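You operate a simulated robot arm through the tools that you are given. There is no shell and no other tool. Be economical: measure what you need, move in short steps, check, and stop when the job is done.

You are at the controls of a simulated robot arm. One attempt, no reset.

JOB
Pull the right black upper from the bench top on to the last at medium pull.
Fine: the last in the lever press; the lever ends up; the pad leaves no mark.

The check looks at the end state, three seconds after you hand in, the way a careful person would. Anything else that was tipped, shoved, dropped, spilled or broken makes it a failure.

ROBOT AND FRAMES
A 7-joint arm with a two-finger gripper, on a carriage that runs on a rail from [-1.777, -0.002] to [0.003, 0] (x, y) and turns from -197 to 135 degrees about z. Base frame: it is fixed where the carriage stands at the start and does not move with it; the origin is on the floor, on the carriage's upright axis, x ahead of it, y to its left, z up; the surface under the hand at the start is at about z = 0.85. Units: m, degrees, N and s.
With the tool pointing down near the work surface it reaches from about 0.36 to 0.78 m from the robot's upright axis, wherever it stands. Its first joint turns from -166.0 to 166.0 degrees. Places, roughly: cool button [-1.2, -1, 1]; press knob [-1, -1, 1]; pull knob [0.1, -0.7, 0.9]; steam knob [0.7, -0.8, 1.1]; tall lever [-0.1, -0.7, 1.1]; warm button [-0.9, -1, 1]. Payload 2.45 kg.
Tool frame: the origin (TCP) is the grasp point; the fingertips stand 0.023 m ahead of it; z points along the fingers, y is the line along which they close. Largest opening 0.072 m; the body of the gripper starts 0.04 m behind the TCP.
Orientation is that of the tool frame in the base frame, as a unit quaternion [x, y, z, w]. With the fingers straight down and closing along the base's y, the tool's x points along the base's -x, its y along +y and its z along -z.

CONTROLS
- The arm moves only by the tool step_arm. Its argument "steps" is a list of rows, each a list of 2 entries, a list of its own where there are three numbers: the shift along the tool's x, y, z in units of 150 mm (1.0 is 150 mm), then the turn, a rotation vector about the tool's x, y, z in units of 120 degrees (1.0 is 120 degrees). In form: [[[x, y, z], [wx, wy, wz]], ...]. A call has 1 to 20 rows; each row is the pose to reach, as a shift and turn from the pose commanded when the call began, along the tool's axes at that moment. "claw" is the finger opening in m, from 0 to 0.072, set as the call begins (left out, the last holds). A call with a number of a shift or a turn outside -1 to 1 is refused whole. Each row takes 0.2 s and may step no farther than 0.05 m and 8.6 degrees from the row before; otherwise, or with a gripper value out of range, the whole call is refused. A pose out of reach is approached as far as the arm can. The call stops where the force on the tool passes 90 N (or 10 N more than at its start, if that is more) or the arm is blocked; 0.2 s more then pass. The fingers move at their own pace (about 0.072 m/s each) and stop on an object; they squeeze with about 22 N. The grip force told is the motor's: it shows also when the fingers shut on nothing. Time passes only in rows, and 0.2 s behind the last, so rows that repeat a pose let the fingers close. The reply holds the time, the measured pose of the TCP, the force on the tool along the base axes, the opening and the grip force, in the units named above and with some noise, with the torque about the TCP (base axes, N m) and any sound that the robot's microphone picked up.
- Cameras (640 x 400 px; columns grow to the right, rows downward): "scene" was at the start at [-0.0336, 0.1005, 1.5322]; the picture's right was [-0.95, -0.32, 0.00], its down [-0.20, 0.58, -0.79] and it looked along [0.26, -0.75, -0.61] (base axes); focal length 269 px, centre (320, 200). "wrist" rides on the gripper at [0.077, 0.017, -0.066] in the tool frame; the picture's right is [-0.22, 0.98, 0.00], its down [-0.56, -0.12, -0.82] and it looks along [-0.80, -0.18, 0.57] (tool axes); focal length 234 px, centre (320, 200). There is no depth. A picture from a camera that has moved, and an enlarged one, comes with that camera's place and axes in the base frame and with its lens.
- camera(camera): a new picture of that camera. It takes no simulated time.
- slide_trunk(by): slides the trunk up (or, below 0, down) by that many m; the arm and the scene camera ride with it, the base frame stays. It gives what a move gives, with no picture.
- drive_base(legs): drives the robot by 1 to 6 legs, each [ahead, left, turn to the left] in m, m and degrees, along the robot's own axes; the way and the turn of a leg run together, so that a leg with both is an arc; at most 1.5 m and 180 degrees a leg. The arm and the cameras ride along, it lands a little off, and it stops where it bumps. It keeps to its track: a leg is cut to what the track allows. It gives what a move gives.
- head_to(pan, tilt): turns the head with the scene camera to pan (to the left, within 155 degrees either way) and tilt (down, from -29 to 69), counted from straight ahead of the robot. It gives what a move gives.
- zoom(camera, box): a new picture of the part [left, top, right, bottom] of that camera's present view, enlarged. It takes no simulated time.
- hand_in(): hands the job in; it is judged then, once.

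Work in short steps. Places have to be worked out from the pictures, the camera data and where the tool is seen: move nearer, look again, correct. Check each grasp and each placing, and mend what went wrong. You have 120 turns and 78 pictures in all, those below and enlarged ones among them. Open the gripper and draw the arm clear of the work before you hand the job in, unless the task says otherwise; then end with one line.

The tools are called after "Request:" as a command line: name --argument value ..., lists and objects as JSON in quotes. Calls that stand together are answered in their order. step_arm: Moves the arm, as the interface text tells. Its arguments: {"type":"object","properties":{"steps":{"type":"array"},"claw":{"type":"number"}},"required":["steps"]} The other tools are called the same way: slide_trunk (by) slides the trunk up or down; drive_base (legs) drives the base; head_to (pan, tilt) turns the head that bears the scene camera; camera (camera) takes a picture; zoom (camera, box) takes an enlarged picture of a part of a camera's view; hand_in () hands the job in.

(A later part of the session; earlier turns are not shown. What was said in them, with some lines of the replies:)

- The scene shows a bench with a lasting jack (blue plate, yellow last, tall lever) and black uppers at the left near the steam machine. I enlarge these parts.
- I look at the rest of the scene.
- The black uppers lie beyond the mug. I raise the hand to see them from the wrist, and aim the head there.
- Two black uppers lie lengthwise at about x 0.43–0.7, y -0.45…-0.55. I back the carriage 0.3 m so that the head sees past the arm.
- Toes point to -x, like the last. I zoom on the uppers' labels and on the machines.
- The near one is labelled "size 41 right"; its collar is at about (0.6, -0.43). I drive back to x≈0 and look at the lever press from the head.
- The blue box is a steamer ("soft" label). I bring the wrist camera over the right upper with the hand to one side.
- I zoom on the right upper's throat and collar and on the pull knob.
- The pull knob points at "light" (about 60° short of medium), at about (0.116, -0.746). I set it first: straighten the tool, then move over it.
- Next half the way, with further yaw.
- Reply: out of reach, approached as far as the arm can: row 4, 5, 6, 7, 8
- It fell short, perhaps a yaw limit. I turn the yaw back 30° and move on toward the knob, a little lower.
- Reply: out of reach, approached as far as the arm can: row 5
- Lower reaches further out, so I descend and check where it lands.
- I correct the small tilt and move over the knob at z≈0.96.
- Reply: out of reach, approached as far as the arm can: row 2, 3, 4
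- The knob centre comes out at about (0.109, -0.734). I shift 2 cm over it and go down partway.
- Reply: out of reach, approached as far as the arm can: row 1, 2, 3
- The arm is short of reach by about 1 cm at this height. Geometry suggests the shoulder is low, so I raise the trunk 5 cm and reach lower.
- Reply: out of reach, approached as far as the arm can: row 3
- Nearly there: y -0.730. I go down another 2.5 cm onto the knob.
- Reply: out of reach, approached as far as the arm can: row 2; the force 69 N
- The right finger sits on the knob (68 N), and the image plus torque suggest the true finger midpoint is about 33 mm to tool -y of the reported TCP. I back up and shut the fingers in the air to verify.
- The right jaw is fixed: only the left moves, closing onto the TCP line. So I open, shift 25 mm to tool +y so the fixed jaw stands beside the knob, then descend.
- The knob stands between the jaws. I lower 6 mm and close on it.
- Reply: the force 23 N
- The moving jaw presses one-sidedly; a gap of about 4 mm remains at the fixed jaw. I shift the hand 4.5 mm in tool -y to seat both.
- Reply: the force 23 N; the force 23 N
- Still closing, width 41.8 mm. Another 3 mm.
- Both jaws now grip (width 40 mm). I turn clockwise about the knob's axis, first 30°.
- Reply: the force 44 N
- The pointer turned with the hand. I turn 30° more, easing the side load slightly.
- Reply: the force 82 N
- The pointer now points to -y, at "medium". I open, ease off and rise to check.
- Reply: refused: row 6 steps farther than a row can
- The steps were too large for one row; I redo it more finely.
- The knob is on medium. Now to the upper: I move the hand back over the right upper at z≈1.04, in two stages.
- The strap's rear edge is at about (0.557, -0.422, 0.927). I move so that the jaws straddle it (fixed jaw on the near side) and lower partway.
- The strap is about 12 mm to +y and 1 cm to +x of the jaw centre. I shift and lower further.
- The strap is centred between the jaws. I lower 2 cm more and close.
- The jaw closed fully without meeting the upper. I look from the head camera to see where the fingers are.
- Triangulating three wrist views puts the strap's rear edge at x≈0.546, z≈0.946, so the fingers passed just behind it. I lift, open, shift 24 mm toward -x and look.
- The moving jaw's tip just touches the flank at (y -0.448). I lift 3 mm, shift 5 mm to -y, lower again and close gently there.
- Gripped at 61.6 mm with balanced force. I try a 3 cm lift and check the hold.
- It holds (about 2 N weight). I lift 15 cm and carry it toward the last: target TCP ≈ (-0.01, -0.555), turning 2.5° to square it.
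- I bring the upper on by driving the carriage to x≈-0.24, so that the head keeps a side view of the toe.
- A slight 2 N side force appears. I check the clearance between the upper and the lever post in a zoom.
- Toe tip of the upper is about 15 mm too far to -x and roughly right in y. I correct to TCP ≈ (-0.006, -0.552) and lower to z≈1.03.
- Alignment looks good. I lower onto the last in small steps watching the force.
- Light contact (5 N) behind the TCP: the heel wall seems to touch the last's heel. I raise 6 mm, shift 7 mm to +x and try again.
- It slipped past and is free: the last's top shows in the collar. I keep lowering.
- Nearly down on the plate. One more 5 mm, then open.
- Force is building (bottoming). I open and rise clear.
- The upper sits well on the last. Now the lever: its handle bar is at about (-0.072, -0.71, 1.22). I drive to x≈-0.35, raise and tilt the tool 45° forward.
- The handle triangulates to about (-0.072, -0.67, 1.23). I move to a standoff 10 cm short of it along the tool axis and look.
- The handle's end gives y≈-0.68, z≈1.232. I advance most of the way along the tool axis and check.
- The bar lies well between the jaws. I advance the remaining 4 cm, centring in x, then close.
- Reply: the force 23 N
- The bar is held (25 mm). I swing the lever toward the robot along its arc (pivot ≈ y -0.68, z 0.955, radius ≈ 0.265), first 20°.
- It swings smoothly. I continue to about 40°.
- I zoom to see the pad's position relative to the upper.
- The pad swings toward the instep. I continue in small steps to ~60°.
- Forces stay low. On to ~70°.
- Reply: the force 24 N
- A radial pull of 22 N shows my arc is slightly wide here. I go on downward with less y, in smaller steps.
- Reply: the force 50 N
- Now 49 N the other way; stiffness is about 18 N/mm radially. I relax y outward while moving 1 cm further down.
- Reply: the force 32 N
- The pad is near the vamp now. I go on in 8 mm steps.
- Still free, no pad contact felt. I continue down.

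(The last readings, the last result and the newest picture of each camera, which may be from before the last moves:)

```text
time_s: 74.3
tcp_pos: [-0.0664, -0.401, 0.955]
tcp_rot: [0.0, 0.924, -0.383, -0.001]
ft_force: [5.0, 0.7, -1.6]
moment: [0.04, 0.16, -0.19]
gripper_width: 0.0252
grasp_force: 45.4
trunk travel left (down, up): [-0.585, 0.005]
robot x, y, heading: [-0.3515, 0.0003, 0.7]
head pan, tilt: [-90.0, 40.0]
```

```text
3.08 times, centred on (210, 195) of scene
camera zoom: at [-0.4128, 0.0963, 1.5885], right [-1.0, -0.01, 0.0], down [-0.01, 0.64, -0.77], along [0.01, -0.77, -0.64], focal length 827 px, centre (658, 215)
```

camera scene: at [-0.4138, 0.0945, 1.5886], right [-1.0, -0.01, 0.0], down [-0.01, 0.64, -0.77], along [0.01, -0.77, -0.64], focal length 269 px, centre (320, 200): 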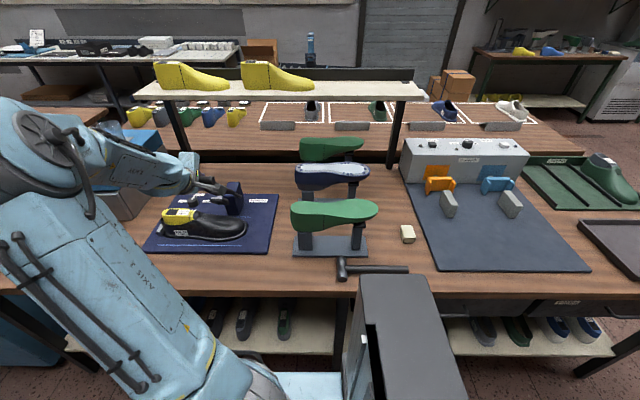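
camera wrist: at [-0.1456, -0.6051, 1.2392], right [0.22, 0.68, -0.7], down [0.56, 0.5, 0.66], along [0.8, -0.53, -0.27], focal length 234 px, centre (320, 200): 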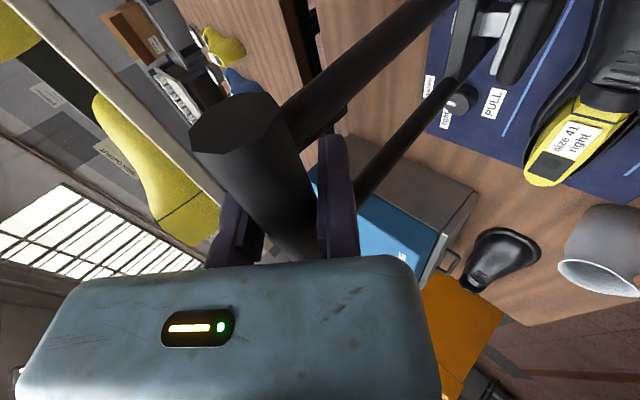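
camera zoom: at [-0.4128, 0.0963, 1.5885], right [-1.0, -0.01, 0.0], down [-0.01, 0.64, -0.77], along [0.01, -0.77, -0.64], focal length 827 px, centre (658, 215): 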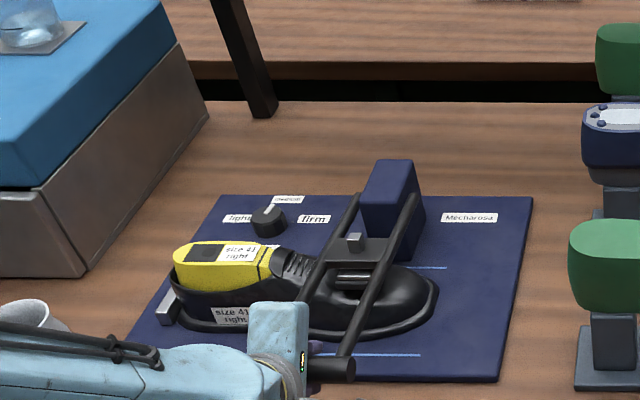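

The pad is close above the vamp. I continue in finer 5–6 mm steps, watching force and sound.

Request:
step_arm --steps '[[[0, 0.015, 0.014], [0, 0, 0]], [[0, 0.028, 0.028], [0, 0, 0]], [[0, 0.028, 0.028], [0, 0, 0]]]'

Request:
step_arm --steps '[[[0, 0.015, 0.014], [0, 0, 0]], [[0, 0.026, 0.028], [0, 0, 0]], [[0, 0.026, 0.028], [0, 0, 0]]]'

```text
time_s: 75.2
tcp_pos: [-0.0682, -0.4014, 0.9496]
tcp_rot: [-0.001, 0.923, -0.384, -0.001]
ft_force: [6.3, 4.6, -3.5]
moment: [-0.18, 0.12, -0.22]
gripper_width: 0.0256
grasp_force: 45.2
trunk travel left (down, up): [-0.585, 0.005]
robot x, y, heading: [-0.354, 0.0006, 0.7]
head pan, tilt: [-90.0, 40.0]
```

```text
time_s: 76.0
tcp_pos: [-0.0674, -0.4005, 0.9445]
tcp_rot: [-0.001, 0.923, -0.384, 0.0]
ft_force: [0.4, 15.0, -8.2]
moment: [-0.13, -0.55, 0.49]
gripper_width: 0.0254
grasp_force: 45.1
trunk travel left (down, up): [-0.585, 0.005]
robot x, y, heading: [-0.3534, 0.004, 0.5]
head pan, tilt: [-90.0, 40.0]
```

Request:
step_arm --steps '[[[0, 0.018, 0.014], [0, 0, 0]], [[0, 0.03, 0.026], [0, 0, 0]], [[0, 0.03, 0.026], [0, 0, 0]]]'

Request:
zoom --camera "scene" --box '[180, 170, 260, 250]'

```text
time_s: 76.8
tcp_pos: [-0.0671, -0.4004, 0.9388]
tcp_rot: [0.0, 0.923, -0.385, -0.001]
ft_force: [-3.1, 12.7, -10.7]
moment: [-0.31, -0.42, 0.48]
gripper_width: 0.0256
grasp_force: 45.6
trunk travel left (down, up): [-0.585, 0.005]
robot x, y, heading: [-0.3489, 0.001, 0.8]
head pan, tilt: [-90.0, 40.0]
```

```text
5.00 times, centred on (220, 210) of scene
camera zoom: at [-0.4135, 0.0972, 1.5884], right [-1.0, -0.01, 0.0], down [-0.01, 0.64, -0.77], along [0.01, -0.77, -0.64], focal length 1344 px, centre (820, 150)
```

zoom: 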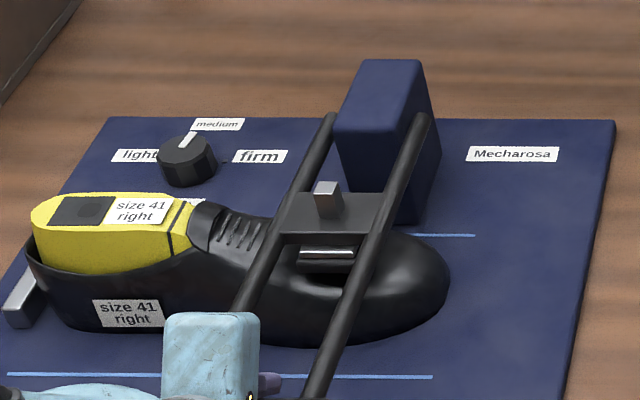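

The lasting margin around the sole seems to have changed. I zoom closer to judge whether the upper has been pulled down and where the pad is.

Request:
zoom --camera "scene" --box '[205, 190, 245, 225]'

```text
11.43 times, centred on (225, 208) of scene
camera zoom: at [-0.4135, 0.0972, 1.5884], right [-1.0, -0.01, 0.0], down [-0.01, 0.64, -0.77], along [0.01, -0.77, -0.64], focal length 3073 px, centre (1406, 114)
```

zoom: 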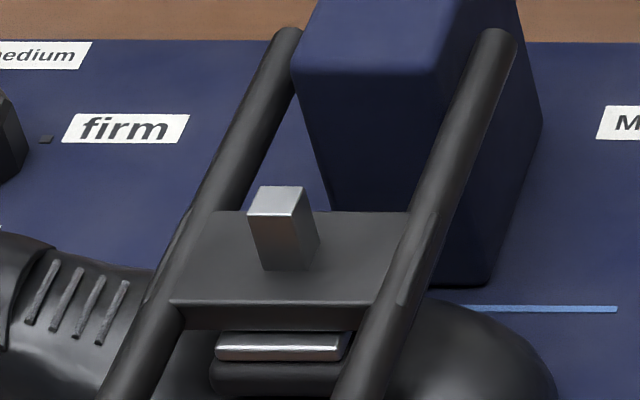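

The pad sits on the vamp and the flared margin has vanished, so the pull seems done. I bring the lever up promptly along the same arc, first part.

Request:
step_arm --steps '[[[0, -0.081, -0.07], [0, 0, 0]], [[0, -0.192, -0.148], [0, 0, 0]], [[0, -0.298, -0.22], [0, 0, 0]], [[0, -0.421, -0.286], [0, 0, 0]], [[0, -0.558, -0.346], [0, 0, 0]], [[0, -0.707, -0.395], [0, 0, 0]]]'

Request:
zoom --camera "scene" --box '[170, 170, 260, 250]'

```text
time_s: 78.2
tcp_pos: [-0.0681, -0.4339, 1.058]
tcp_rot: [0.001, 0.922, -0.387, 0.001]
ft_force: [-4.4, 29.1, 12.5]
moment: [-0.5, -0.83, 0.71]
gripper_width: 0.0256
grasp_force: 44.8
trunk travel left (down, up): [-0.585, 0.005]
robot x, y, heading: [-0.3526, 0.0007, 0.5]
head pan, tilt: [-90.0, 40.0]
```

```text
5.00 times, centred on (215, 210) of scene
camera zoom: at [-0.4144, 0.1005, 1.5883], right [-1.0, -0.01, 0.0], down [-0.01, 0.64, -0.77], along [0.01, -0.77, -0.64], focal length 1344 px, centre (845, 150)
```

zoom: 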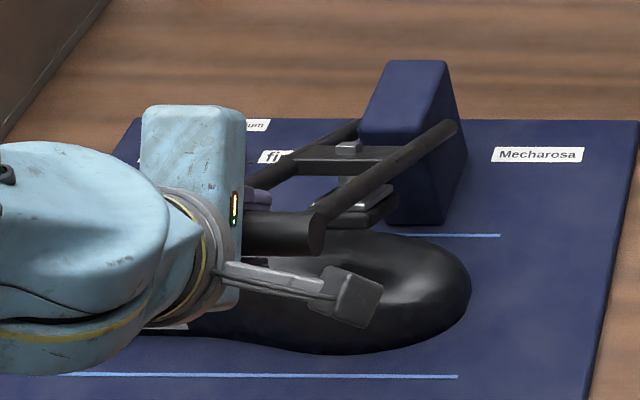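

The upper is tight on the last, with the margin turned under. I keep raising the lever.

Request:
step_arm --steps '[[[0, -0.139, -0.039], [0, 0, 0]], [[0, -0.316, -0.069], [0, 0, 0]], [[0, -0.491, -0.082], [0, 0, 0]], [[0, -0.663, -0.075], [0, 0, 0]], [[0, -0.849, -0.043], [0, 0, 0]]]'

```text
time_s: 79.3
tcp_pos: [-0.0674, -0.5194, 1.152]
tcp_rot: [-0.001, 0.923, -0.385, 0.0]
ft_force: [-1.2, 0.3, -2.2]
moment: [-0.11, -0.88, 0.7]
gripper_width: 0.0258
grasp_force: 45.2
trunk travel left (down, up): [-0.585, 0.005]
robot x, y, heading: [-0.3561, -0.0008, 0.8]
head pan, tilt: [-90.0, 40.0]
```

Request:
step_arm --steps '[[[0, -0.205, 0.041], [0, 0, 0]], [[0, -0.402, 0.105], [0, 0, 0]], [[0, -0.59, 0.194], [0, 0, 0]], [[0, -0.768, 0.306], [0, 0, 0]], [[0, -0.911, 0.418], [0, 0, 0]]]'

```text
time_s: 80.5
tcp_pos: [-0.0675, -0.6596, 1.2029]
tcp_rot: [0.0, 0.923, -0.385, 0.0]
ft_force: [-0.3, -2.4, -5.1]
moment: [-0.41, -0.27, 0.11]
gripper_width: 0.0258
grasp_force: 45.4
trunk travel left (down, up): [-0.585, 0.005]
robot x, y, heading: [-0.3545, 0.0008, 0.5]
head pan, tilt: [-90.0, 40.0]
```

Almost at the original spot (-0.664). I push 6 mm more to reach the rest position.

Request:
step_arm --steps '[[[0, -0.014, 0.014], [0, 0, 0]], [[0, -0.03, 0.03], [0, 0, 0]], [[0, -0.03, 0.03], [0, 0, 0]]]'

```text
time_s: 81.3
tcp_pos: [-0.0666, -0.6655, 1.2043]
tcp_rot: [0.0, 0.923, -0.385, 0.0]
ft_force: [0.4, -0.5, -2.0]
moment: [0.11, -0.04, 0.02]
gripper_width: 0.0253
grasp_force: 44.7
trunk travel left (down, up): [-0.585, 0.005]
robot x, y, heading: [-0.3519, 0.0004, 0.4]
head pan, tilt: [-90.0, 40.0]
```

Back at the start position. I open, ease off sideways and retreat along the tool axis.

Request:
step_arm --steps '[[[0, 0, 0], [0, 0, 0]], [[0, 0, 0], [0, 0, 0]], [[0, 0.06, 0], [0, 0, 0]], [[0, 0.12, 0], [0, 0, 0]], [[0, 0.12, -0.15], [0, 0, 0]], [[0, 0.12, -0.35], [0, 0, 0]], [[0, 0.12, -0.6], [0, 0, 0]], [[0, 0.12, -0.85], [0, 0, 0]]]' --claw 0.072

Request:
zoom --camera "scene" --box '[130, 100, 290, 260]'

```text
time_s: 83.2
tcp_pos: [-0.0676, -0.5637, 1.2791]
tcp_rot: [0.0, 0.923, -0.384, 0.0]
ft_force: [-0.2, -0.8, -0.3]
moment: [-0.01, 0.01, 0.01]
gripper_width: 0.0722
grasp_force: 0.1
trunk travel left (down, up): [-0.585, 0.005]
robot x, y, heading: [-0.3519, 0.0026, 0.4]
head pan, tilt: [-90.0, 40.0]
```

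```text
2.50 times, centred on (210, 180) of scene
camera zoom: at [-0.4137, 0.0965, 1.5885], right [-1.0, -0.01, 0.0], down [-0.01, 0.64, -0.77], along [0.01, -0.77, -0.64], focal length 672 px, centre (595, 250)
```

zoom: 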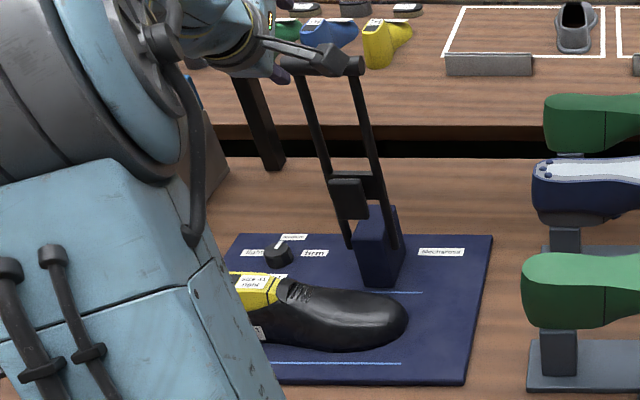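

The lever stands up. I draw the hand back toward the robot and drive aside for a final look.

Request:
step_arm --steps '[[[0, 0.15, -0.15], [0, 0, 0]], [[0, 0.35, -0.35], [0, 0, 0]], [[0, 0.55, -0.5], [0, 0, 0]]]'

Request:
drive_base --legs '[[0.34, 0, 0]]'

Request:
camera --camera "scene"

Request:
zoom --camera "scene" --box '[230, 110, 390, 260]'

```text
time_s: 84.0
tcp_pos: [-0.0654, -0.4514, 1.2741]
tcp_rot: [0.0, 0.923, -0.385, -0.001]
ft_force: [0.2, 0.5, -0.5]
moment: [0.02, -0.02, -0.01]
gripper_width: 0.072
grasp_force: 0.0
trunk travel left (down, up): [-0.585, 0.005]
robot x, y, heading: [-0.3517, -0.0017, 0.6]
head pan, tilt: [-90.0, 40.0]
```

```text
time_s: 86.2
tcp_pos: [0.276, -0.4488, 1.2742]
tcp_rot: [-0.001, 0.923, -0.384, 0.001]
ft_force: [0.1, 0.3, -0.6]
moment: [0.01, -0.01, 0.01]
gripper_width: 0.0721
grasp_force: 0.0
trunk travel left (down, up): [-0.585, 0.005]
robot x, y, heading: [-0.006, -0.0006, 0.8]
head pan, tilt: [-90.0, 40.0]
```

```text
10 pictures are left
camera scene: at [-0.0723, 0.0966, 1.5886], right [-1.0, -0.01, 0.0], down [-0.01, 0.64, -0.77], along [0.01, -0.77, -0.64], focal length 269 px, centre (320, 200)
```

scene: 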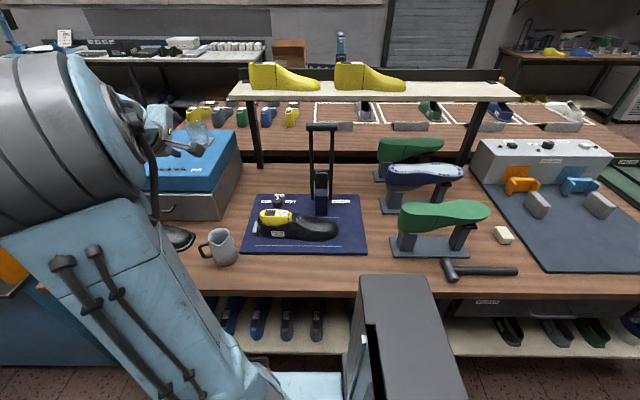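

```text
2.67 times, centred on (310, 185) of scene
camera zoom: at [-0.0723, 0.0966, 1.5886], right [-1.0, -0.01, 0.0], down [-0.01, 0.64, -0.77], along [0.01, -0.77, -0.64], focal length 717 px, centre (347, 240)
```

zoom: 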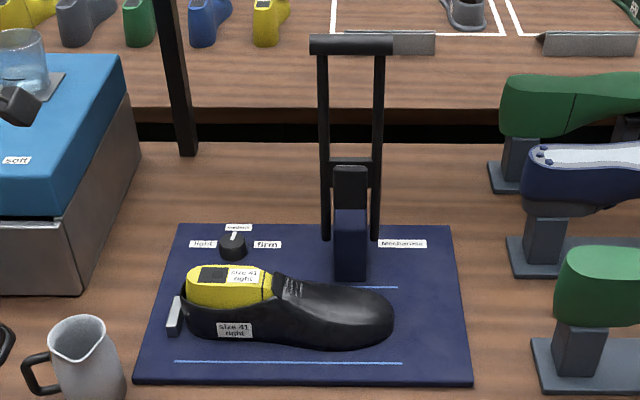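

All looks right; I check the vamp for a mark.

Request:
zoom --camera "scene" --box '[255, 200, 345, 245]'

```text
7.11 times, centred on (300, 222) of scene
camera zoom: at [-0.0723, 0.0966, 1.5886], right [-1.0, -0.01, 0.0], down [-0.01, 0.64, -0.77], along [0.01, -0.77, -0.64], focal length 1912 px, centre (462, 40)
```

zoom: 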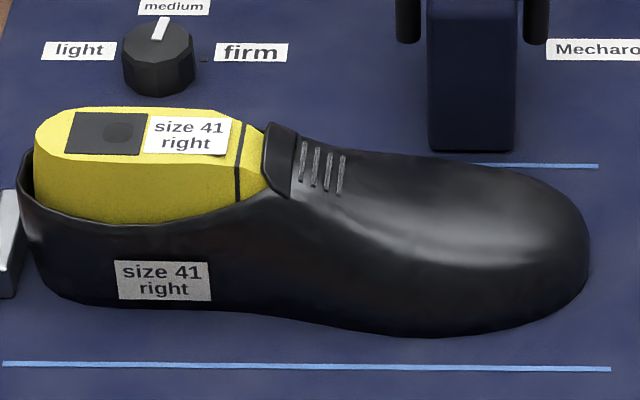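

The knob is on medium, the upper is tight on the last with no mark visible, the lever is up and the hand is open and clear. I hand in.

Request:
hand_in

```text
The job is handed in.
```

I pulled the right black upper (size 41) on to the last in the lever press at medium pull; the lever is up, I could see no pad mark on the upper, and the job is handed in.
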